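You operate a simulated robot arm through the tools that you are given. There is no shell and no other tool. Be economical: measure what you need, move in short steps, check, and stop when the job is done.

Carry out the task below with a simulated robot arm. There is one attempt and no reset: what you move stays moved.

TASK
Put one of the green brushes from the engine bench on the shelf under the panel bench. Then put the yellow clip on the shelf under the rigging bench. Then put the yellow loom clip on the wooden table away on the end bench. Then shut the grey drawer. Then put the red clip on the green square. Then pull the cupboard door open. Keep to this order. Set down upright: yellow clip, yellow loom clip, red clip.

The check looks at the end state, three seconds after you hand in, the way a careful person would. Anything else that was tipped, shoved, dropped, spilled or broken makes it a failure.

THE ROBOT
A 6-joint arm with a two-finger parallel gripper on a trunk, on a base that drives. Base frame: it is fixed to the floor where the robot stands at the start and does not move with it; the origin is under the middle of the robot, x ahead of it, y to its left, z up; the surface under the hand at the start is at about z = 850. Units: mm, rad, N and s.
With the tool pointing down near the work surface it reaches from about 320 to 700 mm from the robot's upright axis, wherever it stands. Its first joint turns from -2.897 to 2.897 rad. Places, roughly: cupboard door [-2500, 6100, 400]; end bench [4900, 1100, 900]; green brush (5x5x13 cm) [500, -300, 900]; green square (15x20 cm) [-3460, 6180, 840]; grey drawer [-4300, 3500, 800]; red clip (4x6x8 cm) [-4500, 3700, 1000]; shelf under the panel bench [3000, 4000, 300]; shelf under the rigging bench [200, 3100, 400]; yellow clip (4x5x7 cm) [200, 3300, 1200]; yellow loom clip (4x6x8 cm) [-800, 3000, 700]. Payload 4.1 kg.
The tool frame sits at the grasp point between the pads (the TCP): z along the fingers, y along the line on which they close. The tips reach 23 mm beyond it. Largest opening 94 mm; finger width 38, thickness 10; the body of the gripper, 54 by 96 mm, starts 39 mm behind the TCP.
Orientation is that of the tool frame in the base frame, as a unit quaternion [x, y, z, w]. With the fingers straight down and closing along the base's y, the tool's x points along the base's -x, its y along +y and its z along -z.

THE INTERFACE
- The arm moves only by the tool play_rows. Its argument "commands" is a list of rows, each a list of 3 entries, a list of its own where there are three numbers: the turn, a rotation vector about the tool's x, y, z in rad, then the shift along the tool's x, y, z in cm, then the closure in counts, from 0 (fully open) to 255 (shut). In form: [[[rx, ry, rz], [tx, ty, tz], hand], ...]. A call has 1 to 12 rows; each row is the pose to reach, as a shift and turn from the pose commanded when the call began, along the tool's axes at that moment. Each row takes 0.2 s and may step no farther than 50 mm and 0.15 rad from the row before; otherwise, or with a gripper value out of range, the whole call is refused. Where a pose cannot be reached the arm comes as near as it can. A force on the tool above 40 N (or 10 N above the force at the start of the call, whichever is more), or a blocked arm, ends the call early, and 0.2 s more pass. The fingers move at their own pace (about 45 mm/s each) and stop on an object; they squeeze with about 40 N. The grip force told is the motor's: it shows also when the fingers shut on nothing. Time passes only in rows, and 0.2 s behind the last, so rows that repeat a pose let the fingers close. It gives the time, the measured TCP pose, the force on the tool (base axes), the opening and the grip force at its end, in the units of the frame above (readings bear some noise), with the torque about the TCP (base axes, N m) and any sound that the robot's microphone picked up.
- Cameras (640 x 400 px; columns grow to the right, rows downward): "scene" is now at [12.6, 166.6, 1501.3]; the picture's right is [-0.30, -0.95, 0.00], its down [-0.74, 0.23, -0.63] and it looks along [0.60, -0.19, -0.78] (base axes); focal length 270 px, centre (320, 200). "wrist" rides on the gripper at [86, 16, -74] in the tool frame; the picture's right is [-0.18, 0.98, 0.00], its down [-0.58, -0.11, -0.81] and it looks along [-0.79, -0.15, 0.59] (tool axes); focal length 243 px, centre (320, 200). There is no depth. A picture from a camera that has moved, and an enlarged one, comes with that camera's place and axes in the base frame and with its lens. The place of the scene camera against the robot may be out by one fixed shift of up to 25 mm in any direction.
- snapshot(camera): a new picture of that camera. It takes no simulated time.
- move_column(by): slides the trunk up (or, below 0, down) by that many mm; the arm and the scene camera ride with it, the base frame stays. It gives what a move gives, with no picture.
- drive_base(legs): drives the robot by 1 to 6 legs, each [ahead, turn to the left] in mm and rad, along the robot's own axes; the way and the turn of a leg run together, so that a leg with both is an arc; at most 1500 mm and 3.142 rad a leg. The arm and the cameras ride along, it lands a little off, and it stops where it bumps. It gives what a move gives.
- head_to(pan, tilt): turns the head with the scene camera to pan (to the left, within 2.705 rad either way) and tilt (down, from -0.506 to 1.204), counted from straight ahead of the robot. It gives what a move gives.
- inspect(camera, box): a new picture of the part [left, top, right, bottom] of that camera's present view, enlarged. It takes no simulated time.
- close_job(): hands the job in; it is judged then, once.

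Go step by step. Nothing tells you exact positions but the pictures and the camera data: compare them with the known pose of the tool, close in by small moves and look again before you grip or let go. The budget is 165 turns and 120 pictures, counting those below and the enlarged ones. Unless the task says otherwise, let go and move clear before handing in.

The tools are called after "Call:" by a JSON object that holds its "api" and its "payload". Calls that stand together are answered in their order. play_rows: Moves the arm, as the interface text tells. Its arguments: {"type":"object","properties":{"commands":{"type":"array"}},"required":["commands"]} The other tools are called the same way: move_column (by) slides the trunk up or down; drive_base (legs) drives the base; head_to (pan, tilt) turns the head that bears the scene camera; snapshot (camera) takes a picture; inspect (camera, box) takes an enlarged picture of a part of a camera's view; close_job () hands the job in.

At the start:

```text
clock: 0.0
ee_pos: [416.5, -101.9, 1036.1]
orientation: [0.0, 1.0, 0.0, 0.0]
contact_force: [0.2, 0.8, 0.2]
ft_torque: [0.0, 0.0, 0.03]
grip_width: 94.0
grip_force: 0.1
trunk travel left (down, up): [-475.0, 115.0]
robot x, y, heading: [4.1, 0.0, 0.003]
head pan, tilt: [-0.305, 0.888]
```

scene: 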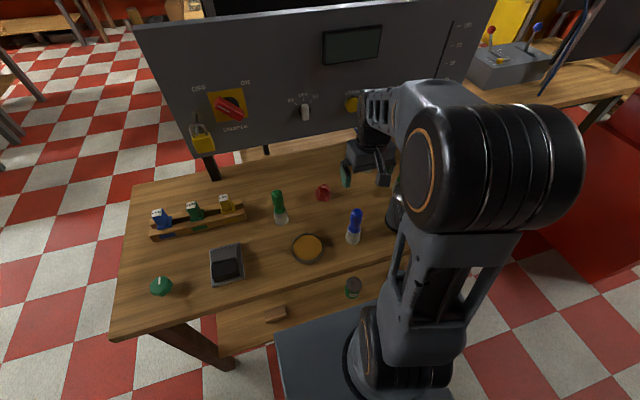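
wrist: 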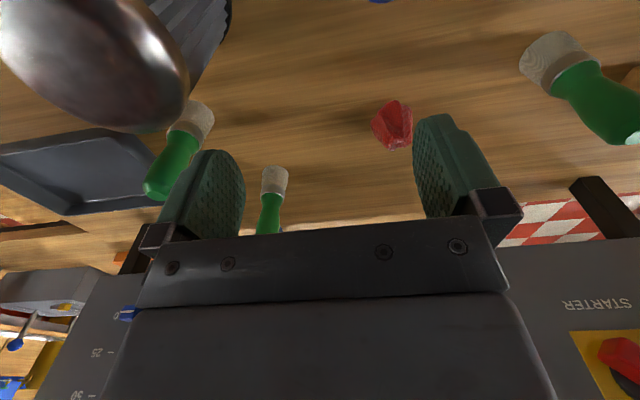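

I see the engine bench ahead with three green brushes standing on it, at about (475,115), (484,-271) and (578,-202). The nearest one on the left looks easiest. First I look around the workshop and take a closer look at that brush.

Call:
{"api": "inspect", "payload": {"camera": "scene", "box": [200, 140, 420, 300]}}

Call:
{"api": "head_to", "payload": {"pan": 0.9, "tilt": 0.2}}

Call:
{"api": "snapshot", "payload": {"camera": "scene"}}

Call:
{"api": "head_to", "payload": {"pan": 2.2, "tilt": 0.2}}

Call:
{"api": "snapshot", "payload": {"camera": "scene"}}

```text
2.50 times, centred on (310, 220) of scene
camera zoom: at [12.6, 166.6, 1501.3], right [-0.3, -0.95, 0.0], down [-0.74, 0.23, -0.63], along [0.6, -0.19, -0.78], focal length 676 px, centre (345, 150)
```

zoom: 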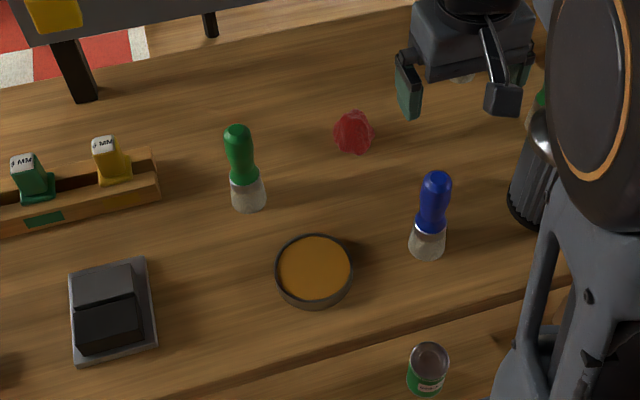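

```text
clock: 1.4
ee_pos: [418.8, -100.2, 1035.4]
orientation: [0.0, 1.0, 0.0, 0.0]
contact_force: [-0.7, -0.4, -0.1]
ft_torque: [0.01, -0.01, -0.04]
grip_width: 94.1
grip_force: 0.0
trunk travel left (down, up): [-475.0, 115.0]
robot x, y, heading: [-0.3, 0.7, -0.0]
head pan, tilt: [0.901, 0.201]
```

```text
116 pictures are left
camera scene: at [-2.1, 262.5, 1561.9], right [0.78, -0.62, 0.0], down [-0.12, -0.16, -0.98], along [0.61, 0.77, -0.2], focal length 270 px, centre (320, 200)
```

scene: 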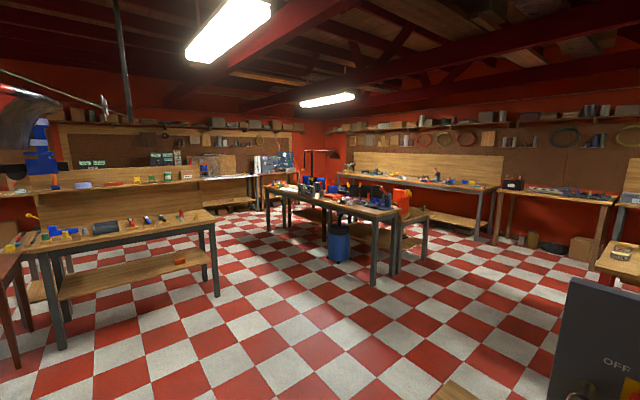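

```text
clock: 2.9
ee_pos: [418.4, -101.5, 1036.5]
orientation: [0.0, 1.0, 0.0, 0.0]
contact_force: [0.3, -0.3, 0.3]
ft_torque: [-0.03, 0.04, -0.03]
grip_width: 94.1
grip_force: 0.1
trunk travel left (down, up): [-475.0, 115.0]
robot x, y, heading: [0.4, -0.6, -0.001]
head pan, tilt: [2.201, 0.201]
```

```text
115 pictures are left
camera scene: at [-114.9, 264.9, 1562.0], right [0.81, 0.59, 0.0], down [0.12, -0.16, -0.98], along [-0.58, 0.79, -0.2], focal length 270 px, centre (320, 200)
```

scene: 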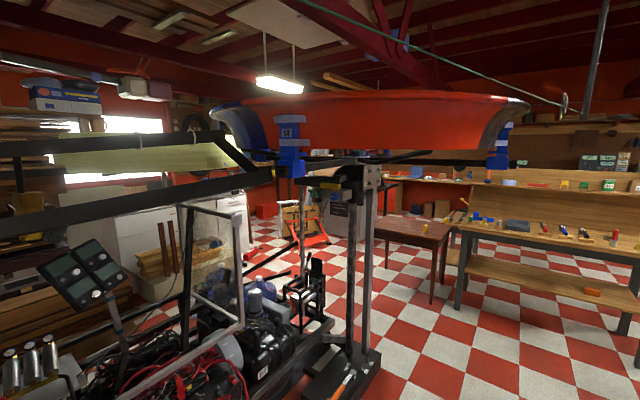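

Benches located: rigging bench ahead-left, panel bench in the middle of the room, end bench far right, wooden table beyond. I move the hand over towards the left green brush, tilted 45° forward, and look again.

Call:
{"api": "play_rows", "payload": {"commands": [[[0, -0.13, 0], [0.5, 3.5, 0], 0], [[0, -0.26, 0], [1, 7, 0], 0], [[0, -0.39, 0], [1.5, 10.5, 0], 0], [[0, -0.52, 0], [2, 14, 0], 0], [[0, -0.65, 0], [3, 17.5, 0], 0], [[0, -0.785, 0], [4, 21, 0], 0], [[0, -0.785, 0], [4, 21, 0], 0]]}}

Call:
{"api": "snapshot", "payload": {"camera": "wrist"}}

Call:
{"api": "head_to", "payload": {"pan": 0.0, "tilt": 0.95}}

Call:
{"api": "snapshot", "payload": {"camera": "scene"}}

```text
clock: 4.5
ee_pos: [382.0, 111.5, 1039.0]
orientation: [-0.001, 0.924, -0.001, 0.382]
contact_force: [-0.7, 1.1, -0.2]
ft_torque: [0.02, 0.0, 0.01]
grip_width: 93.8
grip_force: 0.1
out of reach, approached as far as the arm can: row 6, 7
trunk travel left (down, up): [-475.0, 115.0]
robot x, y, heading: [-3.7, 0.6, 0.005]
head pan, tilt: [2.201, 0.201]
```

```text
114 pictures are left
camera wrist: at [268.2, 128.7, 1029.9], right [0.13, 0.98, 0.13], down [-0.16, -0.11, 0.98], along [0.98, -0.15, 0.14], focal length 243 px, centre (320, 200)
```

wrist: 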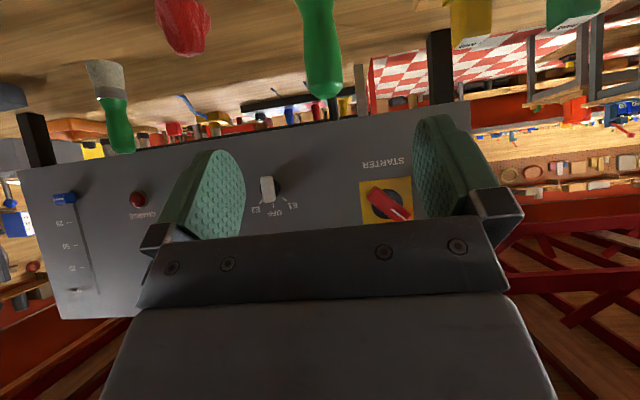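

```text
clock: 6.5
ee_pos: [382.3, 110.5, 1038.9]
orientation: [0.001, 0.924, -0.002, 0.381]
contact_force: [0.3, -0.1, -0.2]
ft_torque: [-0.01, 0.03, 0.01]
grip_width: 93.8
grip_force: 0.0
trunk travel left (down, up): [-475.0, 115.0]
robot x, y, heading: [-2.0, -0.2, -0.001]
head pan, tilt: [0.0, 0.949]
```

```text
113 pictures are left
camera scene: at [12.7, 189.6, 1496.8], right [0.0, -1.0, 0.0], down [-0.81, 0.0, -0.58], along [0.58, 0.0, -0.81], focal length 270 px, centre (320, 200)
```

scene: 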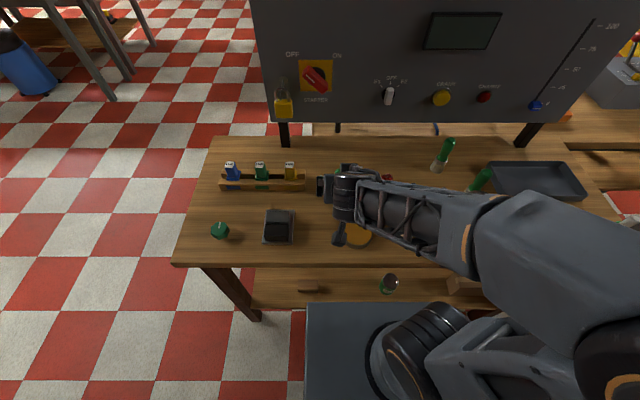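

The left brush lines up with the hand at y≈111, x≈475. I advance along the fingers most of the way and check.

Call:
{"api": "play_rows", "payload": {"commands": [[[0, 0, 0], [-0.1, 0, 3], 0], [[0, 0, 0], [-0.2, 0, 6], 0], [[0, 0, 0], [-0.3, 0, 9], 0], [[0, 0, 0], [-0.3, 0, 9], 0]]}}

Call:
{"api": "snapshot", "payload": {"camera": "wrist"}}

Call:
{"api": "inspect", "payload": {"camera": "scene", "box": [240, 130, 480, 280]}}

```text
clock: 7.5
ee_pos: [449.1, 111.9, 976.6]
orientation: [0.0, 0.924, 0.0, 0.383]
contact_force: [-0.5, -0.2, -0.2]
ft_torque: [-0.02, 0.02, 0.03]
grip_width: 93.9
grip_force: 0.0
trunk travel left (down, up): [-475.0, 115.0]
robot x, y, heading: [0.1, -2.2, 0.001]
head pan, tilt: [0.0, 0.949]
```

```text
112 pictures are left
camera wrist: at [334.8, 127.8, 968.1], right [0.13, 0.98, 0.13], down [-0.16, -0.11, 0.98], along [0.98, -0.15, 0.14], focal length 243 px, centre (320, 200)
```

wrist: 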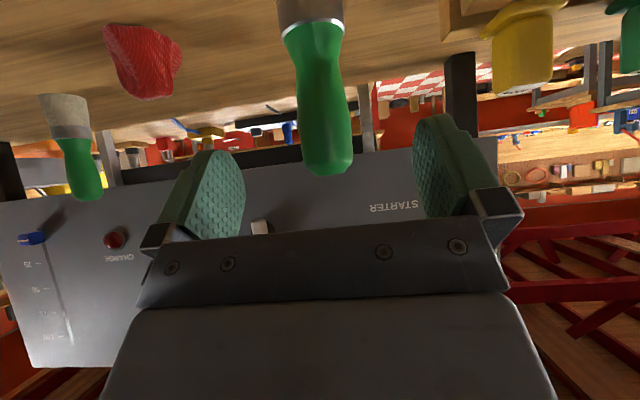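

```text
2.67 times, centred on (360, 205) of scene
camera zoom: at [13.0, 189.7, 1496.8], right [0.0, -1.0, 0.0], down [-0.81, 0.0, -0.58], along [0.58, 0.0, -0.81], focal length 721 px, centre (213, 187)
```

zoom: 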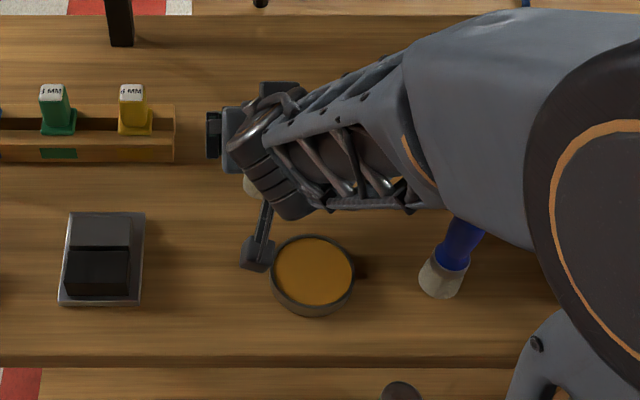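

The brush handle top comes out at about (484,112,973), with a handle about 28 mm wide. I advance the remaining 46 mm and grip.

Call:
{"api": "play_rows", "payload": {"commands": [[[0, 0, 0], [-0.1, 0, 2.3], 0], [[0, 0, 0], [-0.2, 0, 4.6], 0], [[0, 0, 0], [-0.2, 0, 4.6], 0], [[0, 0, 0], [-0.2, 0, 4.6], 255], [[0, 0, 0], [-0.2, 0, 4.6], 255], [[0, 0, 0], [-0.2, 0, 4.6], 255], [[0, 0, 0], [-0.2, 0, 4.6], 255], [[0, 0, 0], [-0.2, 0, 4.6], 255], [[0, 0, 0], [-0.2, 0, 4.6], 255]]}}

Call:
{"api": "snapshot", "payload": {"camera": "wrist"}}

```text
clock: 9.5
ee_pos: [481.0, 111.7, 945.7]
orientation: [-0.001, 0.924, 0.001, 0.383]
contact_force: [0.1, -0.3, 0.0]
ft_torque: [-0.04, 0.04, -0.02]
grip_width: 29.4
grip_force: 39.4
trunk travel left (down, up): [-475.0, 115.0]
robot x, y, heading: [0.6, -1.5, -0.0]
head pan, tilt: [0.0, 0.949]
```

```text
110 pictures are left
camera wrist: at [368.2, 127.7, 937.2], right [0.13, 0.98, 0.13], down [-0.16, -0.11, 0.98], along [0.98, -0.15, 0.14], focal length 243 px, centre (320, 200)
```

wrist: 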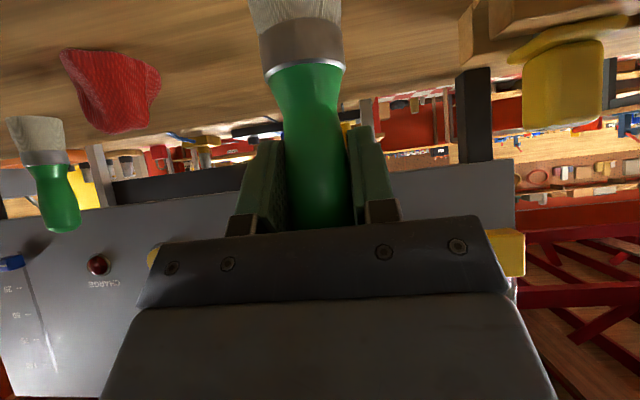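

The brush is gripped (29 mm), with its foot about 96 mm below the grasp point. I lift it straight up, then look at the space around the robot before driving.

Call:
{"api": "play_rows", "payload": {"commands": [[[0, 0, 0], [-1.5, 0, -1.5], 255], [[0, 0, 0], [-4, 0, -4], 255], [[0, 0, 0], [-7, 0, -7], 255], [[0, 0, 0], [-9, 0, -9], 255], [[0, 0, 0], [-8, 0, -12], 255], [[0, 0, 0], [-7, 0, -13], 255], [[0, 0, 0], [-7, 0, -13], 255]]}}

Call:
{"api": "head_to", "payload": {"pan": 0.6, "tilt": 1.0}}

Call:
{"api": "snapshot", "payload": {"camera": "scene"}}

Call:
{"api": "head_to", "payload": {"pan": 0.7, "tilt": 0.3}}

Call:
{"api": "inspect", "payload": {"camera": "scene", "box": [140, 100, 540, 350]}}

```text
clock: 11.1
ee_pos: [440.1, 111.7, 1088.1]
orientation: [0.0, 0.924, 0.0, 0.383]
contact_force: [0.3, -0.2, -0.7]
ft_torque: [0.02, 0.01, -0.01]
grip_width: 29.1
grip_force: 39.6
trunk travel left (down, up): [-475.0, 115.0]
robot x, y, heading: [-2.9, -2.2, -0.0]
head pan, tilt: [0.0, 0.949]
```

```text
clock: 12.1
ee_pos: [438.6, 112.2, 1088.1]
orientation: [0.0, 0.924, -0.001, 0.383]
contact_force: [-0.2, 0.1, 0.2]
ft_torque: [-0.02, 0.01, 0.03]
grip_width: 29.1
grip_force: 40.2
trunk travel left (down, up): [-475.0, 115.0]
robot x, y, heading: [-0.3, 0.6, -0.002]
head pan, tilt: [0.6, 1.0]
```

```text
109 pictures are left
camera scene: at [-2.5, 228.9, 1493.2], right [0.56, -0.83, 0.0], down [-0.69, -0.47, -0.54], along [0.45, 0.3, -0.84], focal length 270 px, centre (320, 200)
```

scene: 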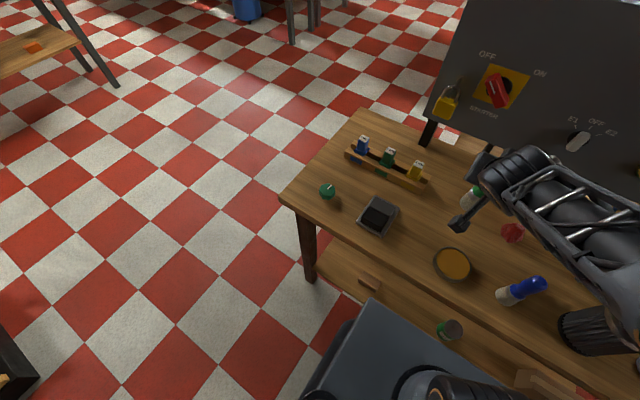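

```text
clock: 13.2
ee_pos: [438.8, 111.9, 1087.5]
orientation: [0.0, 0.924, 0.0, 0.383]
contact_force: [-0.2, 0.0, -0.8]
ft_torque: [0.0, 0.02, -0.01]
grip_width: 29.6
grip_force: 39.9
trunk travel left (down, up): [-475.0, 115.0]
robot x, y, heading: [-0.2, -1.2, -0.002]
head pan, tilt: [0.7, 0.3]
```

```text
1.60 times, centred on (340, 225) of scene
camera zoom: at [11.4, 249.7, 1552.6], right [0.64, -0.77, 0.0], down [-0.23, -0.19, -0.95], along [0.73, 0.61, -0.3], focal length 433 px, centre (288, 160)
```

zoom: 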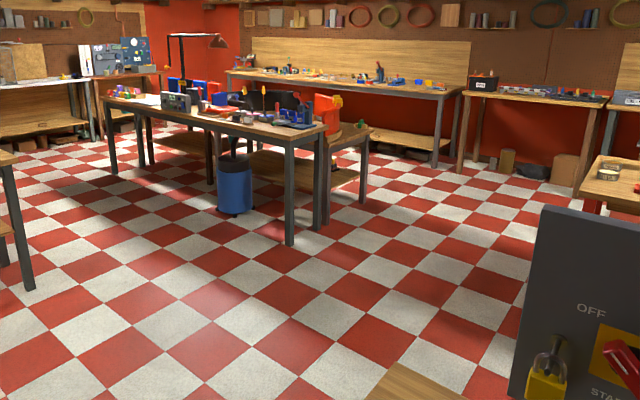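

Before driving I look at the middle benches in more detail to see which one has the shelf and from which side it can be reached.

Call:
{"api": "inspect", "payload": {"camera": "scene", "box": [195, 140, 375, 252]}}

```text
3.56 times, centred on (285, 196) of scene
camera zoom: at [11.4, 249.7, 1552.6], right [0.64, -0.77, 0.0], down [-0.23, -0.19, -0.95], along [0.73, 0.61, -0.3], focal length 962 px, centre (444, 214)
```

zoom: 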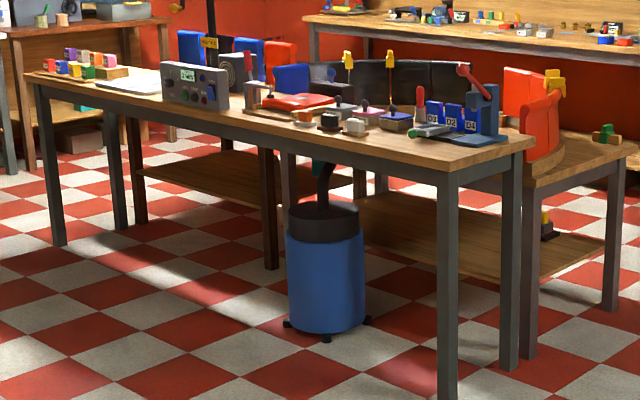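

The shelf is under the back bench (near x 2680–3260, y 3500–4560), so I plan to reach it from the aisle on its far side. I check behind the robot before backing away from the engine bench.

Call:
{"api": "head_to", "payload": {"pan": 2.7, "tilt": 0.6}}

Call:
{"api": "snapshot", "payload": {"camera": "scene"}}

```text
clock: 15.1
ee_pos: [440.0, 111.6, 1087.8]
orientation: [0.0, 0.924, 0.0, 0.383]
contact_force: [-0.5, 0.9, -0.4]
ft_torque: [0.02, 0.01, 0.0]
grip_width: 28.9
grip_force: 39.9
trunk travel left (down, up): [-475.0, 115.0]
robot x, y, heading: [0.6, 1.8, 0.002]
head pan, tilt: [2.7, 0.6]
```

```text
106 pictures are left
camera scene: at [-139.9, 227.4, 1525.2], right [0.43, 0.9, 0.0], down [0.51, -0.24, -0.83], along [-0.75, 0.35, -0.56], focal length 270 px, centre (320, 200)
```

scene: 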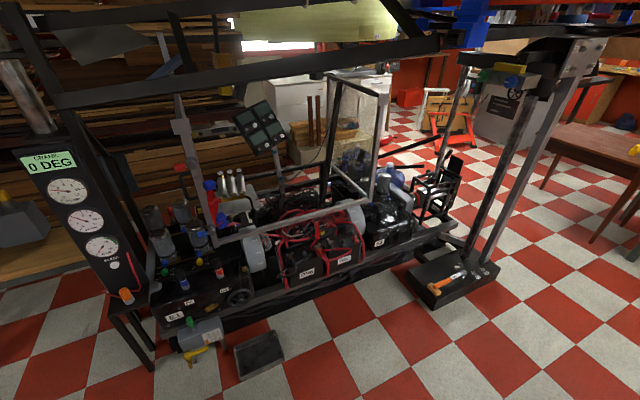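

Behind me there is about 0.7 m of free floor. I back off 250 mm, go around the left end of the engine bench and drive along y≈1200 towards the far aisle.

Call:
{"api": "drive_base", "payload": {"legs": [[-250, 0], [0, 1.326], [1030, 0], [0, -1.263], [1500, 0], [1400, 0]]}}

Call:
{"api": "head_to", "payload": {"pan": 0.7, "tilt": 0.35}}

Call:
{"api": "snapshot", "payload": {"camera": "scene"}}

Call:
{"api": "head_to", "payload": {"pan": -0.2, "tilt": 0.35}}

Call:
{"api": "snapshot", "payload": {"camera": "scene"}}

```text
clock: 41.9
ee_pos: [3309.4, 1375.4, 1088.9]
orientation: [-0.034, 0.924, 0.014, 0.382]
contact_force: [1.4, -0.2, -1.8]
ft_torque: [0.01, 0.0, -0.01]
grip_width: 28.8
grip_force: 40.1
trunk travel left (down, up): [-475.0, 115.0]
robot x, y, heading: [2876.4, 1230.8, 0.076]
head pan, tilt: [2.7, 0.6]
```

```text
clock: 43.8
ee_pos: [3309.0, 1375.4, 1087.5]
orientation: [-0.033, 0.923, 0.013, 0.382]
contact_force: [0.4, 0.1, -0.3]
ft_torque: [-0.01, 0.0, 0.0]
grip_width: 28.9
grip_force: 39.9
trunk travel left (down, up): [-475.0, 115.0]
robot x, y, heading: [2878.8, 1233.2, 0.075]
head pan, tilt: [0.7, 0.351]
```

```text
105 pictures are left
camera scene: at [2872.7, 1481.7, 1548.0], right [0.7, -0.72, 0.0], down [-0.25, -0.24, -0.94], along [0.67, 0.66, -0.34], focal length 270 px, centre (320, 200)
```

scene: 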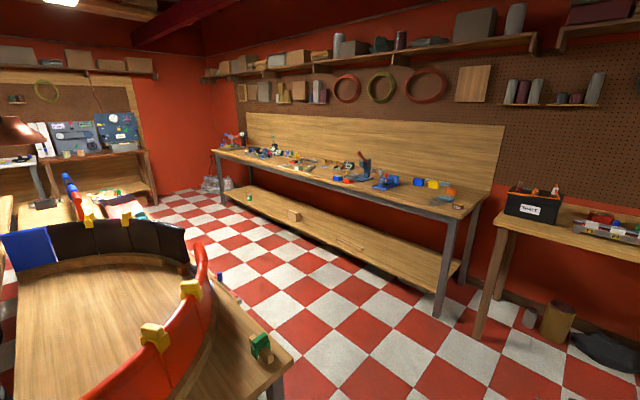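

```text
clock: 45.0
ee_pos: [3309.2, 1376.3, 1087.9]
orientation: [-0.034, 0.923, 0.014, 0.382]
contact_force: [0.5, 0.6, -0.4]
ft_torque: [0.0, 0.01, -0.02]
grip_width: 28.8
grip_force: 40.0
trunk travel left (down, up): [-475.0, 115.0]
robot x, y, heading: [2877.9, 1232.2, 0.076]
head pan, tilt: [-0.201, 0.351]
```

```text
104 pictures are left
camera scene: at [2898.5, 1404.9, 1548.0], right [-0.13, -0.99, 0.0], down [-0.34, 0.04, -0.94], along [0.93, -0.12, -0.34], focal length 270 px, centre (320, 200)
```

scene: 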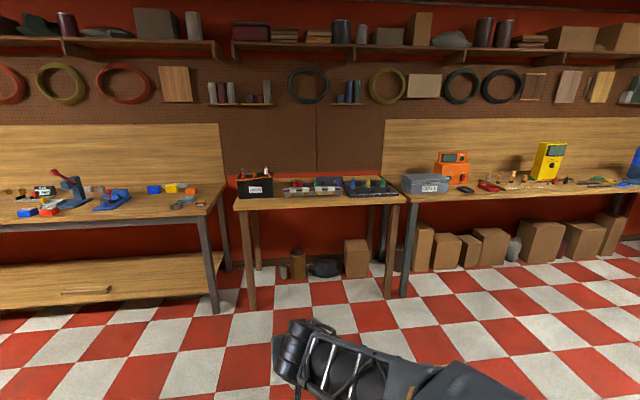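

I am south of the middle benches; the aisle on their far side spans x≈3230–4650. I drive into it and look left at the shelf.

Call:
{"api": "drive_base", "payload": {"legs": [[1060, 0], [0, 1.495], [1500, 0]]}}

Call:
{"api": "head_to", "payload": {"pan": 0.9, "tilt": 0.45}}

Call:
{"api": "snapshot", "payload": {"camera": "scene"}}

```text
clock: 61.1
ee_pos: [3835.7, 3255.4, 1087.5]
orientation: [-0.648, 0.658, 0.269, 0.272]
contact_force: [-0.9, 0.9, -1.2]
ft_torque: [0.01, 0.0, 0.0]
grip_width: 28.9
grip_force: 40.2
trunk travel left (down, up): [-475.0, 115.0]
robot x, y, heading: [3938.9, 2809.2, 1.552]
head pan, tilt: [-0.201, 0.351]
```

```text
clock: 62.5
ee_pos: [3834.8, 3255.1, 1088.7]
orientation: [-0.648, 0.659, 0.269, 0.273]
contact_force: [-0.3, -0.7, -1.3]
ft_torque: [0.0, 0.0, -0.01]
grip_width: 28.9
grip_force: 40.5
trunk travel left (down, up): [-475.0, 115.0]
robot x, y, heading: [3941.2, 2815.5, 1.552]
head pan, tilt: [0.901, 0.45]
```

```text
103 pictures are left
camera scene: at [3701.0, 2837.4, 1538.8], right [0.63, 0.77, 0.0], down [0.34, -0.28, -0.9], along [-0.7, 0.57, -0.44], focal length 270 px, centre (320, 200)
```

scene: 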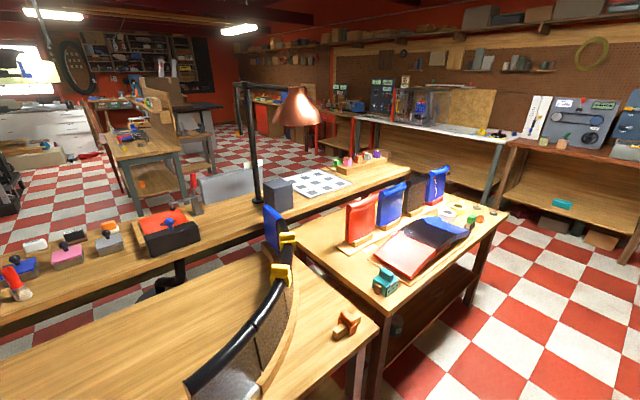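

Bench B (with the red/blue/black panels, x up to 3280, y 3500–4570) matches the panel bench, and its shelf edge is at about (3285, 3930, 300). I drive level with it, face it, and look underneath.

Call:
{"api": "drive_base", "payload": {"legs": [[1240, 0], [0, 1.589], [200, 0]]}}

Call:
{"api": "head_to", "payload": {"pan": 0.0, "tilt": 0.9}}

Call:
{"api": "snapshot", "payload": {"camera": "scene"}}

Call:
{"api": "snapshot", "payload": {"camera": "wrist"}}

```text
clock: 73.8
ee_pos: [3327.1, 3936.2, 1088.3]
orientation: [0.924, 0.003, -0.383, 0.001]
contact_force: [0.4, 0.0, -1.1]
ft_torque: [-0.01, 0.0, 0.01]
grip_width: 28.8
grip_force: 39.8
trunk travel left (down, up): [-475.0, 115.0]
robot x, y, heading: [3765.9, 4048.8, -3.137]
head pan, tilt: [0.901, 0.45]
```

```text
clock: 75.0
ee_pos: [3326.2, 3935.6, 1087.8]
orientation: [0.924, 0.003, -0.382, 0.001]
contact_force: [-0.2, 0.5, -1.2]
ft_torque: [0.02, -0.03, 0.0]
grip_width: 29.1
grip_force: 39.9
trunk travel left (down, up): [-475.0, 115.0]
robot x, y, heading: [3765.7, 4052.2, -3.136]
head pan, tilt: [0.0, 0.901]
```

```text
102 pictures are left
camera scene: at [3751.5, 3907.8, 1500.5], right [-0.01, 1.0, 0.0], down [0.78, 0.01, -0.62], along [-0.62, -0.01, -0.78], focal length 270 px, centre (320, 200)
```

scene: 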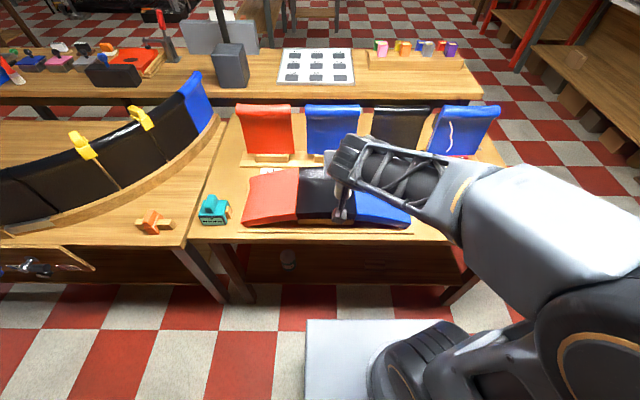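

```text
101 pictures are left
camera wrist: at [3440.2, 3921.2, 1078.7], right [-0.12, -0.98, 0.13], down [0.16, 0.11, 0.98], along [-0.98, 0.14, 0.14], focal length 243 px, centre (320, 200)
```

wrist: 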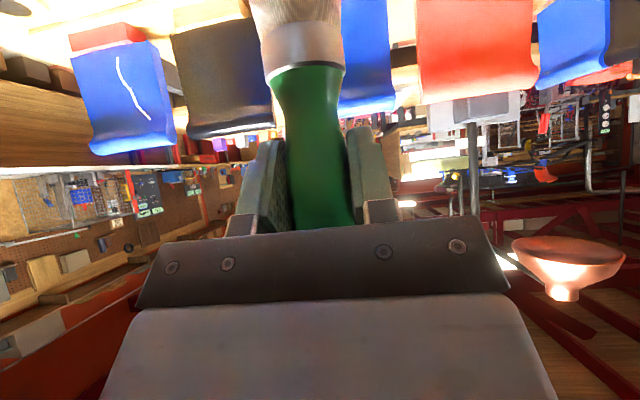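

The bench top edge is at about x 3370 and my hand is over it. I back off 300 mm, lower the trunk, and look at the shelf under the top.

Call:
{"api": "drive_base", "payload": {"legs": [[-300, 0]]}}

Call:
{"api": "move_column", "payload": {"by": -475}}

Call:
{"api": "head_to", "payload": {"pan": 0.0, "tilt": 0.6}}

Call:
{"api": "snapshot", "payload": {"camera": "scene"}}

Call:
{"api": "snapshot", "payload": {"camera": "wrist"}}

```text
clock: 77.1
ee_pos: [3627.2, 3939.1, 1087.1]
orientation: [0.924, 0.002, -0.383, 0.0]
contact_force: [-0.1, 0.6, -0.4]
ft_torque: [0.04, 0.02, 0.05]
grip_width: 28.8
grip_force: 40.4
trunk travel left (down, up): [-475.0, 115.0]
robot x, y, heading: [4066.5, 4052.2, -3.135]
head pan, tilt: [0.0, 0.901]
```

```text
refused: -475 is not a number from -400 to 400
```

```text
clock: 77.9
ee_pos: [3627.3, 3939.3, 1087.8]
orientation: [0.924, 0.003, -0.383, 0.001]
contact_force: [0.1, -0.5, 0.3]
ft_torque: [0.0, -0.01, 0.03]
grip_width: 29.0
grip_force: 40.0
trunk travel left (down, up): [-475.0, 115.0]
robot x, y, heading: [4066.9, 4057.1, -3.138]
head pan, tilt: [0.0, 0.6]
```

```text
100 pictures are left
camera scene: at [4039.5, 3909.8, 1525.1], right [-0.01, 1.0, 0.0], down [0.57, 0.0, -0.82], along [-0.82, 0.0, -0.57], focal length 270 px, centre (320, 200)
```

scene: 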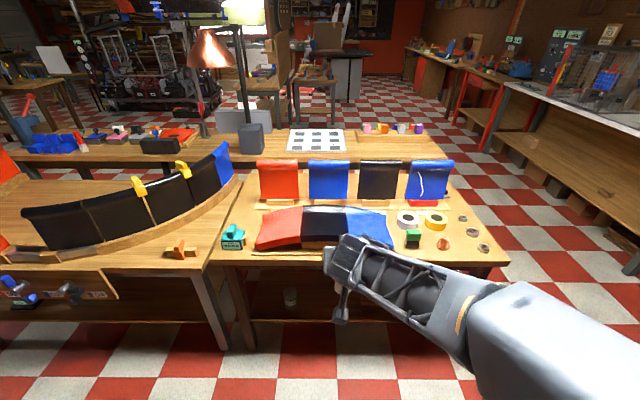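

```text
99 pictures are left
camera wrist: at [3741.2, 3924.0, 1078.7], right [-0.13, -0.98, 0.13], down [0.16, 0.11, 0.98], along [-0.98, 0.14, 0.14], focal length 243 px, centre (320, 200)
```

wrist: 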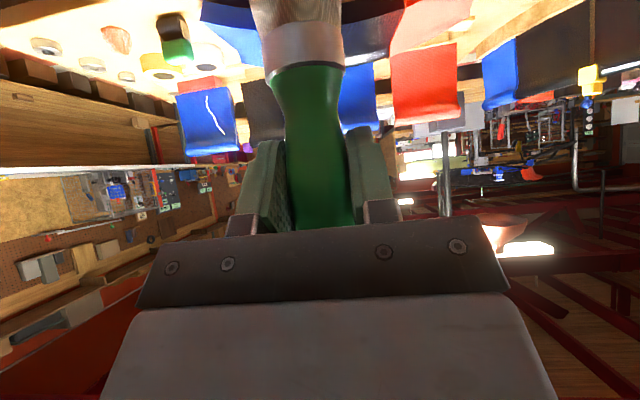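

The column moves at most 400 mm at a time, so I lower it by 400 and look under the bench.

Call:
{"api": "move_column", "payload": {"by": -400}}

Call:
{"api": "snapshot", "payload": {"camera": "scene"}}

Call:
{"api": "snapshot", "payload": {"camera": "wrist"}}

```text
clock: 81.7
ee_pos: [3628.4, 3939.2, 688.0]
orientation: [0.924, 0.002, -0.383, 0.001]
contact_force: [-0.1, -0.1, -0.4]
ft_torque: [0.04, 0.04, -0.02]
grip_width: 28.7
grip_force: 40.3
trunk travel left (down, up): [-75.0, 515.0]
robot x, y, heading: [4065.9, 4057.3, -3.135]
head pan, tilt: [0.0, 0.6]
```

```text
98 pictures are left
camera scene: at [4039.5, 3909.8, 1125.2], right [-0.01, 1.0, 0.0], down [0.56, 0.0, -0.83], along [-0.83, 0.0, -0.56], focal length 270 px, centre (320, 200)
```

scene: 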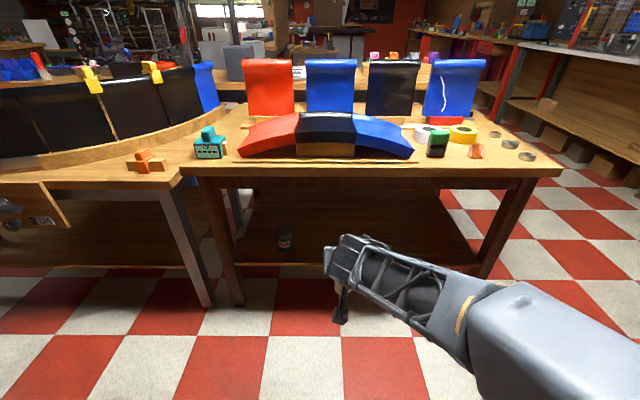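

```text
97 pictures are left
camera wrist: at [3741.2, 3924.0, 678.8], right [-0.13, -0.98, 0.13], down [0.16, 0.11, 0.98], along [-0.98, 0.14, 0.14], focal length 243 px, centre (320, 200)
```

wrist: 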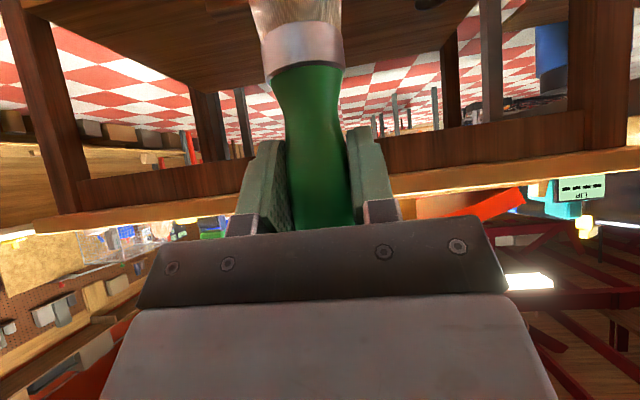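

The shelf is clear on the right, with a jar at about y 3750; I will place the brush near (3190, 3940). I lower the trunk and hand further while still outside.

Call:
{"api": "move_column", "payload": {"by": -75}}

Call:
{"api": "play_rows", "payload": {"commands": [[[0, 0, 0], [2.6, 0, 2.6], 255], [[0, 0, 0], [5.2, 0, 5.2], 255], [[0, 0, 0], [7.8, 0, 7.8], 255], [[0, 0, 0], [10.4, 0, 10.4], 255], [[0, 0, 0], [10.4, 0, 10.4], 255]]}}

Call:
{"api": "snapshot", "payload": {"camera": "scene"}}

Call:
{"api": "snapshot", "payload": {"camera": "wrist"}}

```text
clock: 82.8
ee_pos: [3627.9, 3939.6, 612.4]
orientation: [0.924, 0.003, -0.382, 0.001]
contact_force: [-0.1, -0.6, -1.1]
ft_torque: [0.01, -0.02, 0.01]
grip_width: 29.0
grip_force: 40.2
trunk travel left (down, up): [0.0, 590.0]
robot x, y, heading: [4063.6, 4055.7, -3.139]
head pan, tilt: [0.0, 0.6]
```

```text
clock: 84.0
ee_pos: [3626.2, 3937.0, 465.9]
orientation: [0.924, 0.003, -0.383, 0.002]
contact_force: [0.0, 0.5, -0.5]
ft_torque: [0.01, 0.02, -0.02]
grip_width: 29.0
grip_force: 39.6
trunk travel left (down, up): [0.0, 590.0]
robot x, y, heading: [4066.5, 4053.1, -3.136]
head pan, tilt: [0.0, 0.6]
```

```text
96 pictures are left
camera scene: at [4039.6, 3909.8, 1050.2], right [-0.01, 1.0, 0.0], down [0.56, 0.0, -0.83], along [-0.83, 0.0, -0.56], focal length 270 px, centre (320, 200)
```

scene: 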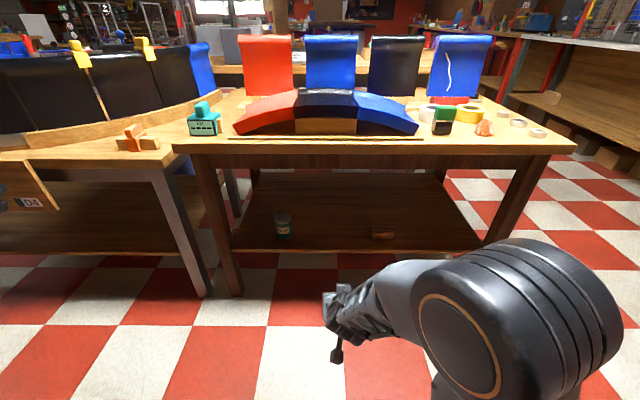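

```text
95 pictures are left
camera wrist: at [3741.4, 3923.3, 456.4], right [-0.13, -0.98, 0.13], down [0.16, 0.11, 0.98], along [-0.98, 0.14, 0.14], focal length 243 px, centre (320, 200)
```

wrist: 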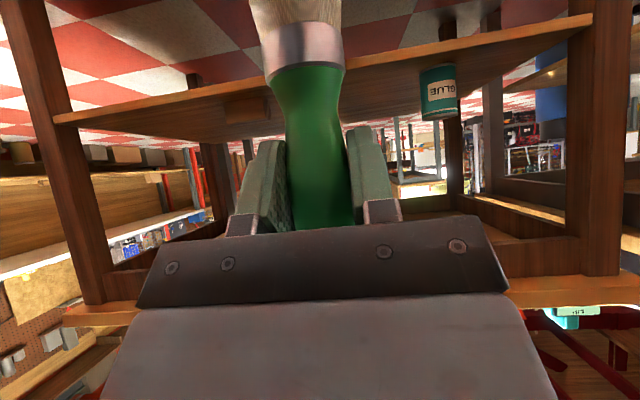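

The shelf edge is at x≈3290, z≈300; the jar (y≈3755) and a block (y≈4170) leave room at y≈3938. The brush foot is at about 370, so I drive forward 300 and then reach in.

Call:
{"api": "drive_base", "payload": {"legs": [[300, 0]]}}

Call:
{"api": "play_rows", "payload": {"commands": [[[0, 0, 0], [-2.5, 0, 2.5], 255], [[0, 0, 0], [-5, 0, 5], 255], [[0, 0, 0], [-7.5, 0, 7.5], 255], [[0, 0, 0], [-9.5, 0, 9.5], 255], [[0, 0, 0], [-9.5, 0, 9.5], 255]]}}

Call:
{"api": "snapshot", "payload": {"camera": "wrist"}}

Call:
{"api": "snapshot", "payload": {"camera": "scene"}}

```text
clock: 86.1
ee_pos: [3325.6, 3938.1, 465.2]
orientation: [0.924, 0.002, -0.382, 0.001]
contact_force: [0.2, 0.5, -1.4]
ft_torque: [0.0, 0.0, 0.0]
grip_width: 28.9
grip_force: 40.2
trunk travel left (down, up): [0.0, 590.0]
robot x, y, heading: [3763.1, 4049.2, -3.136]
head pan, tilt: [0.0, 0.6]
```

```text
clock: 87.3
ee_pos: [3190.4, 3937.1, 464.8]
orientation: [0.924, 0.002, -0.383, 0.0]
contact_force: [0.1, -0.1, -1.8]
ft_torque: [-0.02, -0.04, -0.01]
grip_width: 28.9
grip_force: 39.8
trunk travel left (down, up): [0.0, 590.0]
robot x, y, heading: [3765.7, 4052.9, -3.14]
head pan, tilt: [0.0, 0.6]
```

```text
94 pictures are left
camera wrist: at [3305.7, 3921.8, 456.1], right [-0.13, -0.98, 0.13], down [0.16, 0.11, 0.98], along [-0.98, 0.15, 0.14], focal length 243 px, centre (320, 200)
```

wrist: 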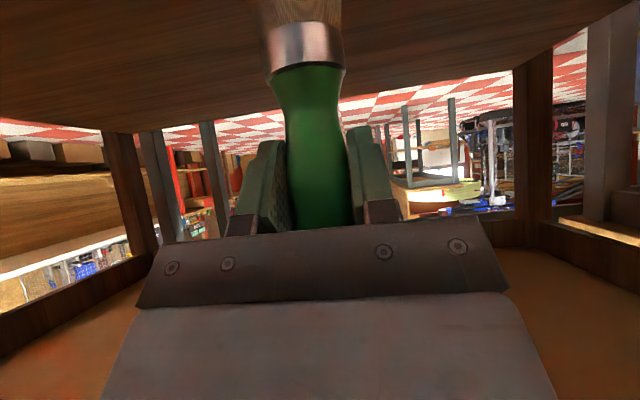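

```text
93 pictures are left
camera scene: at [3737.8, 3908.5, 1050.2], right [0.0, 1.0, 0.0], down [0.56, 0.0, -0.83], along [-0.83, 0.0, -0.56], focal length 270 px, centre (320, 200)
```

scene: 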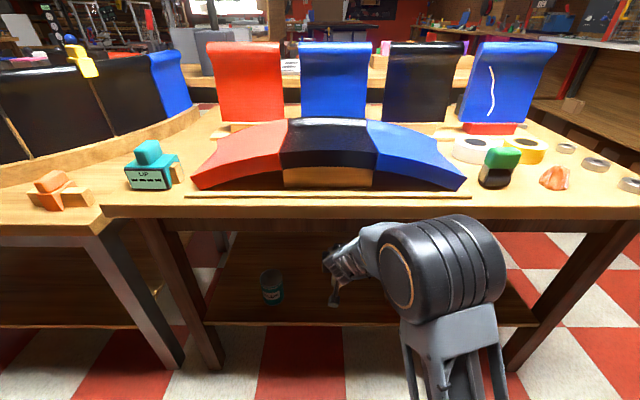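

The brush hangs over the shelf inside the edge. I lower it in fine steps until it touches.

Call:
{"api": "play_rows", "payload": {"commands": [[[0, 0, 0], [2, 0, 2], 255], [[0, 0, 0], [3.5, 0, 3.5], 255], [[0, 0, 0], [4, 0, 4], 255], [[0, 0, 0], [4.2, 0, 4.2], 255], [[0, 0, 0], [4.2, 0, 4.2], 255]]}}

Call:
{"api": "snapshot", "payload": {"camera": "wrist"}}

```text
clock: 88.5
ee_pos: [3191.7, 3937.4, 405.8]
orientation: [0.924, 0.002, -0.383, 0.001]
contact_force: [-0.5, 0.8, -0.8]
ft_torque: [0.01, -0.02, 0.01]
grip_width: 28.8
grip_force: 39.9
trunk travel left (down, up): [0.0, 590.0]
robot x, y, heading: [3765.3, 4050.9, -3.138]
head pan, tilt: [0.0, 0.6]
```

```text
92 pictures are left
camera wrist: at [3305.7, 3921.8, 396.7], right [-0.13, -0.98, 0.13], down [0.16, 0.11, 0.98], along [-0.98, 0.14, 0.14], focal length 243 px, centre (320, 200)
```

wrist: 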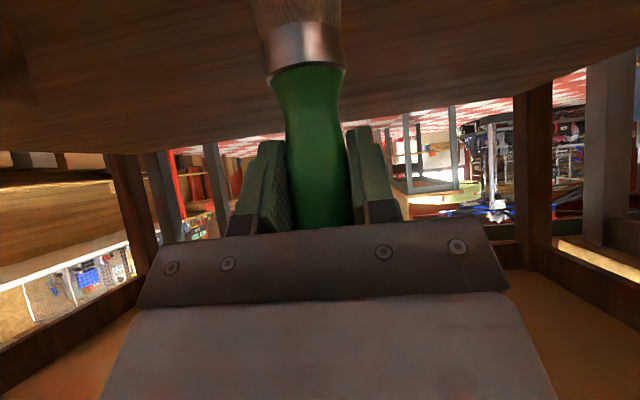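

Call:
{"api": "play_rows", "payload": {"commands": [[[0, 0, 0], [0.3, 0, 0.3], 255], [[0, 0, 0], [0.5, 0, 0.5], 255], [[0, 0, 0], [0.7, 0, 0.7], 255], [[0, 0, 0], [0.7, 0, 0.7], 255]]}}

```text
clock: 89.5
ee_pos: [3191.6, 3937.0, 395.5]
orientation: [0.924, 0.001, -0.383, 0.0]
contact_force: [0.4, -0.1, 0.0]
ft_torque: [0.01, -0.03, 0.01]
grip_width: 29.1
grip_force: 40.1
trunk travel left (down, up): [0.0, 590.0]
robot x, y, heading: [3764.3, 4050.5, -3.133]
head pan, tilt: [0.0, 0.6]
```

No contact yet at TCP z 395.5; I keep lowering in 2 mm steps.

Call:
{"api": "play_rows", "payload": {"commands": [[[0, 0, 0], [0.15, 0, 0.15], 255], [[0, 0, 0], [0.3, 0, 0.3], 255], [[0, 0, 0], [0.45, 0, 0.45], 255], [[0, 0, 0], [0.6, 0, 0.6], 255], [[0, 0, 0], [0.6, 0, 0.6], 255]]}}

```text
clock: 90.7
ee_pos: [3190.2, 3938.2, 389.8]
orientation: [0.923, 0.002, -0.386, 0.001]
contact_force: [-3.7, -1.8, 28.2]
ft_torque: [-0.11, 0.34, 0.0]
grip_width: 29.0
grip_force: 40.1
trunk travel left (down, up): [0.0, 590.0]
robot x, y, heading: [3765.6, 4049.4, -3.136]
head pan, tilt: [0.0, 0.6]
```

The brush is on the shelf. I ease 2 mm, open, and pull out along the fingers.

Call:
{"api": "play_rows", "payload": {"commands": [[[0, 0, 0], [-0.15, 0, -0.15], 255], [[0, 0, 0], [-0.15, 0, -0.15], 0], [[0, 0, 0], [-0.15, 0, -0.15], 0], [[0, 0, 0], [-0.15, 0, -0.15], 0], [[0, 0, 0], [-0.15, 0, -0.15], 0], [[0, 0, 0], [-0.15, 0, -0.15], 0], [[0, 0, 0], [0.5, 0, -2.5], 0], [[0, 0, 0], [1, 0, -5], 0], [[0, 0, 0], [2, 0, -8], 0], [[0, 0, 0], [3, 0, -11], 0], [[0, 0, 0], [4, 0, -14], 0]]}}

Call:
{"api": "snapshot", "payload": {"camera": "wrist"}}

```text
clock: 93.1
ee_pos: [3318.7, 3937.1, 457.4]
orientation: [0.924, 0.002, -0.382, 0.0]
contact_force: [-0.6, -0.4, 0.9]
ft_torque: [0.0, -0.04, 0.01]
grip_width: 93.9
grip_force: 0.0
trunk travel left (down, up): [0.0, 590.0]
robot x, y, heading: [3766.4, 4053.4, -3.141]
head pan, tilt: [0.0, 0.6]
```

```text
91 pictures are left
camera wrist: at [3432.9, 3922.0, 448.5], right [-0.13, -0.98, 0.13], down [0.16, 0.11, 0.98], along [-0.98, 0.14, 0.14], focal length 243 px, centre (320, 200)
```

wrist: 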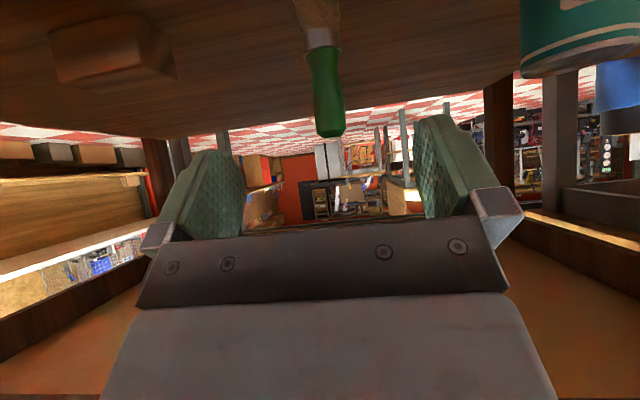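

The brush stands upright on the shelf. Now I back out, raise the trunk, and drive back west towards the rigging bench.

Call:
{"api": "drive_base", "payload": {"legs": [[-230, 0]]}}

Call:
{"api": "move_column", "payload": {"by": 400}}

Call:
{"api": "drive_base", "payload": {"legs": [[0, 1.567], [1500, 0], [1250, 0], [0, -1.571], [1500, 0], [1500, 0]]}}

Call:
{"api": "head_to", "payload": {"pan": -0.6, "tilt": 0.3}}

Call:
{"api": "snapshot", "payload": {"camera": "scene"}}

```text
clock: 94.8
ee_pos: [3550.0, 3938.6, 456.9]
orientation: [0.924, 0.0, -0.382, 0.0]
contact_force: [0.5, 0.4, 0.3]
ft_torque: [-0.03, 0.0, 0.0]
grip_width: 93.9
grip_force: 0.1
trunk travel left (down, up): [0.0, 590.0]
robot x, y, heading: [3996.3, 4051.1, -3.139]
head pan, tilt: [0.0, 0.6]
```

```text
clock: 98.7
ee_pos: [3551.0, 3939.4, 857.3]
orientation: [0.924, 0.0, -0.383, -0.001]
contact_force: [-0.4, -0.8, 0.1]
ft_torque: [0.03, 0.01, 0.05]
grip_width: 94.3
grip_force: 0.1
trunk travel left (down, up): [-400.0, 190.0]
robot x, y, heading: [3997.5, 4052.9, -3.143]
head pan, tilt: [0.0, 0.6]
```

```text
clock: 133.7
ee_pos: [586.0, 1202.1, 858.8]
orientation: [0.924, -0.003, -0.382, -0.001]
contact_force: [0.5, -0.2, 0.0]
ft_torque: [0.0, -0.02, -0.04]
grip_width: 93.9
grip_force: 0.1
trunk travel left (down, up): [-400.0, 190.0]
robot x, y, heading: [1032.9, 1309.2, 3.135]
head pan, tilt: [0.0, 0.6]
```

```text
clock: 134.7
ee_pos: [585.9, 1200.9, 857.4]
orientation: [0.924, -0.004, -0.383, -0.002]
contact_force: [0.4, 0.0, 0.1]
ft_torque: [0.0, 0.01, 0.0]
grip_width: 93.9
grip_force: 0.0
trunk travel left (down, up): [-400.0, 190.0]
robot x, y, heading: [1034.2, 1308.8, 3.13]
head pan, tilt: [-0.6, 0.3]
```

```text
90 pictures are left
camera scene: at [1015.5, 1220.7, 1477.7], right [0.57, 0.82, 0.0], down [0.24, -0.17, -0.96], along [-0.78, 0.55, -0.3], focal length 270 px, centre (320, 200)
```

scene: 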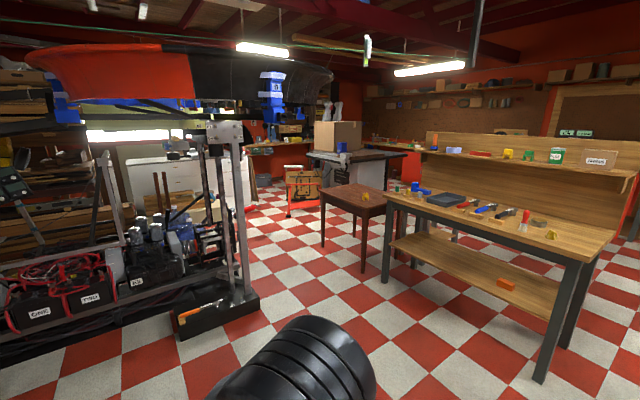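

I see the rigging bench with its upper ledge (a yellow item at about x-pixel 507 on it) and the wooden table with another yellow clip. I zoom in to identify them.

Call:
{"api": "inspect", "payload": {"camera": "scene", "box": [380, 120, 640, 290]}}

Call:
{"api": "inspect", "payload": {"camera": "scene", "box": [420, 135, 580, 180]}}

Call:
{"api": "inspect", "payload": {"camera": "scene", "box": [300, 170, 440, 270]}}

```text
2.35 times, centred on (510, 205) of scene
camera zoom: at [1015.5, 1220.7, 1477.7], right [0.57, 0.82, 0.0], down [0.24, -0.17, -0.96], along [-0.78, 0.55, -0.3], focal length 636 px, centre (-127, 188)
```

zoom: 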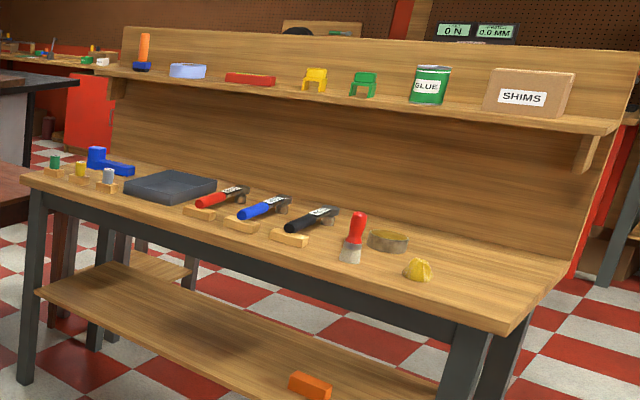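

```text
4.00 times, centred on (500, 158) of scene
camera zoom: at [1015.5, 1220.7, 1477.7], right [0.57, 0.82, 0.0], down [0.24, -0.17, -0.96], along [-0.78, 0.55, -0.3], focal length 1082 px, centre (-400, 370)
```

zoom: 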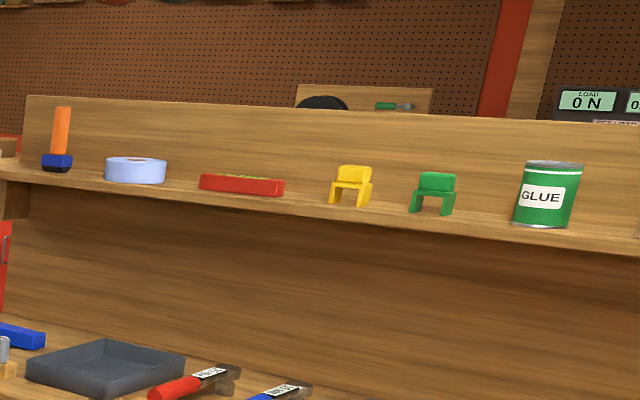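

```text
4.00 times, centred on (370, 220) of scene
camera zoom: at [1015.5, 1220.7, 1477.7], right [0.57, 0.82, 0.0], down [0.24, -0.17, -0.96], along [-0.78, 0.55, -0.3], focal length 1082 px, centre (120, 120)
```

zoom: 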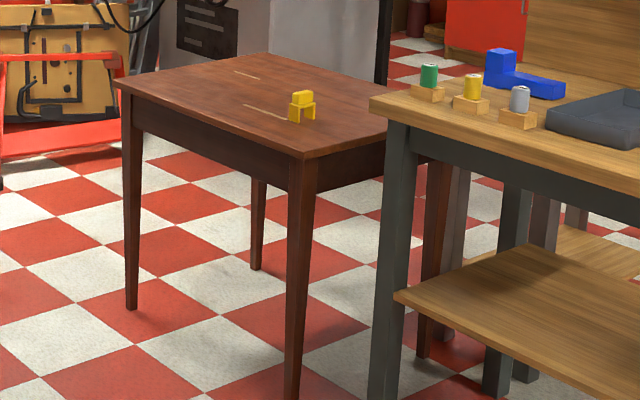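

The clips are little arches; the yellow one stands on the upper ledge of the rigging bench at about (200, 3350, 1190), between a red tray and a green clip. I drive up facing the bench and look again.

Call:
{"api": "drive_base", "payload": {"legs": [[833, 0], [0, -1.56], [850, 0]]}}

Call:
{"api": "move_column", "payload": {"by": 190}}

Call:
{"api": "head_to", "payload": {"pan": 0.0, "tilt": 0.45}}

Call:
{"api": "snapshot", "payload": {"camera": "scene"}}

```text
clock: 147.0
ee_pos: [88.7, 2614.0, 857.6]
orientation: [0.654, -0.652, -0.271, -0.271]
contact_force: [-0.2, 0.4, -0.1]
ft_torque: [0.0, 0.02, 0.01]
grip_width: 94.0
grip_force: 0.0
trunk travel left (down, up): [-400.0, 190.0]
robot x, y, heading: [206.6, 2165.7, 1.573]
head pan, tilt: [-0.6, 0.3]
```

```text
clock: 149.1
ee_pos: [90.5, 2614.6, 1046.2]
orientation: [0.654, -0.652, -0.271, -0.271]
contact_force: [0.2, -0.9, 0.3]
ft_torque: [0.0, 0.02, -0.02]
grip_width: 94.2
grip_force: 0.1
trunk travel left (down, up): [-590.0, 0.0]
robot x, y, heading: [202.3, 2167.5, 1.576]
head pan, tilt: [-0.6, 0.3]
```

```text
clock: 150.1
ee_pos: [88.6, 2613.8, 1047.1]
orientation: [0.654, -0.653, -0.27, -0.271]
contact_force: [0.0, -0.5, 0.3]
ft_torque: [-0.01, 0.01, -0.03]
grip_width: 94.0
grip_force: 0.0
trunk travel left (down, up): [-590.0, 0.0]
robot x, y, heading: [204.3, 2169.4, 1.572]
head pan, tilt: [0.0, 0.45]
```

```text
86 pictures are left
camera scene: at [37.0, 2222.5, 1653.8], right [1.0, 0.0, 0.0], down [0.0, -0.43, -0.9], along [0.0, 0.9, -0.43], focal length 270 px, centre (320, 200)
```

scene: 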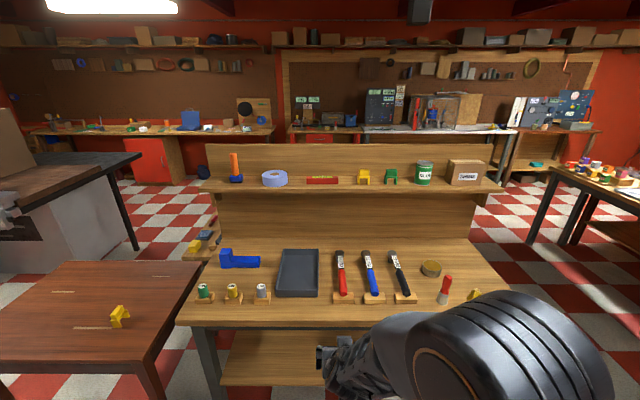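

Two views put the clip at about (231, 3349) on the ledge at z≈1193, with 70–85 mm free on each side. I raise and centre the hand first, then drive closer to the bench.

Call:
{"api": "play_rows", "payload": {"commands": [[[0, 0, 0], [-2.5, -2.4, -2.5], 0], [[0, 0, 0], [-5, -4.8, -5], 0], [[0, 0, 0], [-7.5, -7.2, -7.5], 0], [[0, 0, 0], [-10, -9.6, -10], 0], [[0, 0, 0], [-12.5, -12, -12.5], 0], [[0, 0, 0], [-15, -14.2, -15], 0], [[0, 0, 0], [-15, -14.2, -15], 0]]}}

Call:
{"api": "drive_base", "payload": {"legs": [[360, 0]]}}

Call:
{"api": "snapshot", "payload": {"camera": "wrist"}}

Call:
{"api": "snapshot", "payload": {"camera": "scene"}}

```text
clock: 151.7
ee_pos: [231.6, 2614.4, 1259.2]
orientation: [0.654, -0.652, -0.271, -0.27]
contact_force: [0.3, 0.6, -0.8]
ft_torque: [0.0, -0.02, 0.03]
grip_width: 94.1
grip_force: 0.0
trunk travel left (down, up): [-590.0, 0.0]
robot x, y, heading: [202.8, 2169.2, 1.575]
head pan, tilt: [0.0, 0.45]
```

```text
clock: 154.0
ee_pos: [228.0, 2973.2, 1259.5]
orientation: [0.655, -0.651, -0.272, -0.27]
contact_force: [1.5, 0.9, -0.3]
ft_torque: [0.0, -0.04, 0.0]
grip_width: 94.2
grip_force: 0.0
trunk travel left (down, up): [-590.0, 0.0]
robot x, y, heading: [199.5, 2527.3, 1.575]
head pan, tilt: [0.0, 0.45]
```

```text
85 pictures are left
camera wrist: at [212.4, 2859.3, 1250.3], right [-0.98, 0.13, 0.13], down [0.11, -0.16, 0.98], along [0.14, 0.98, 0.14], focal length 243 px, centre (320, 200)
```

wrist: 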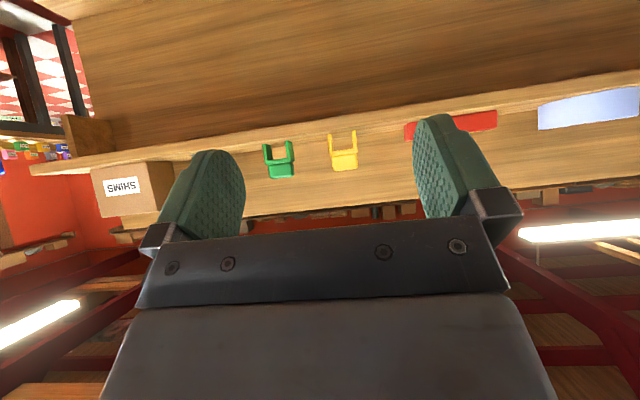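

```text
84 pictures are left
camera scene: at [35.4, 2580.6, 1653.8], right [1.0, 0.0, 0.0], down [0.0, -0.44, -0.9], along [0.0, 0.9, -0.44], focal length 270 px, centre (320, 200)
```

scene: 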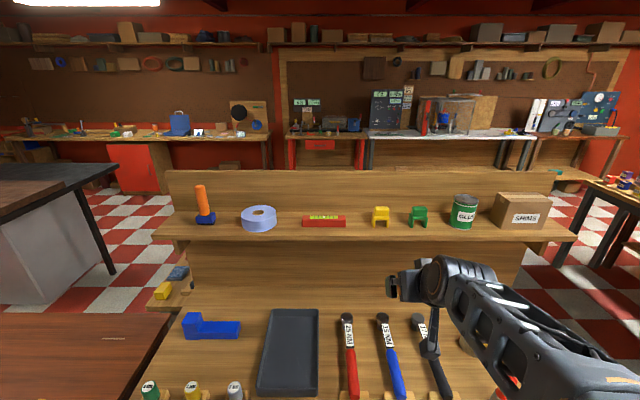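

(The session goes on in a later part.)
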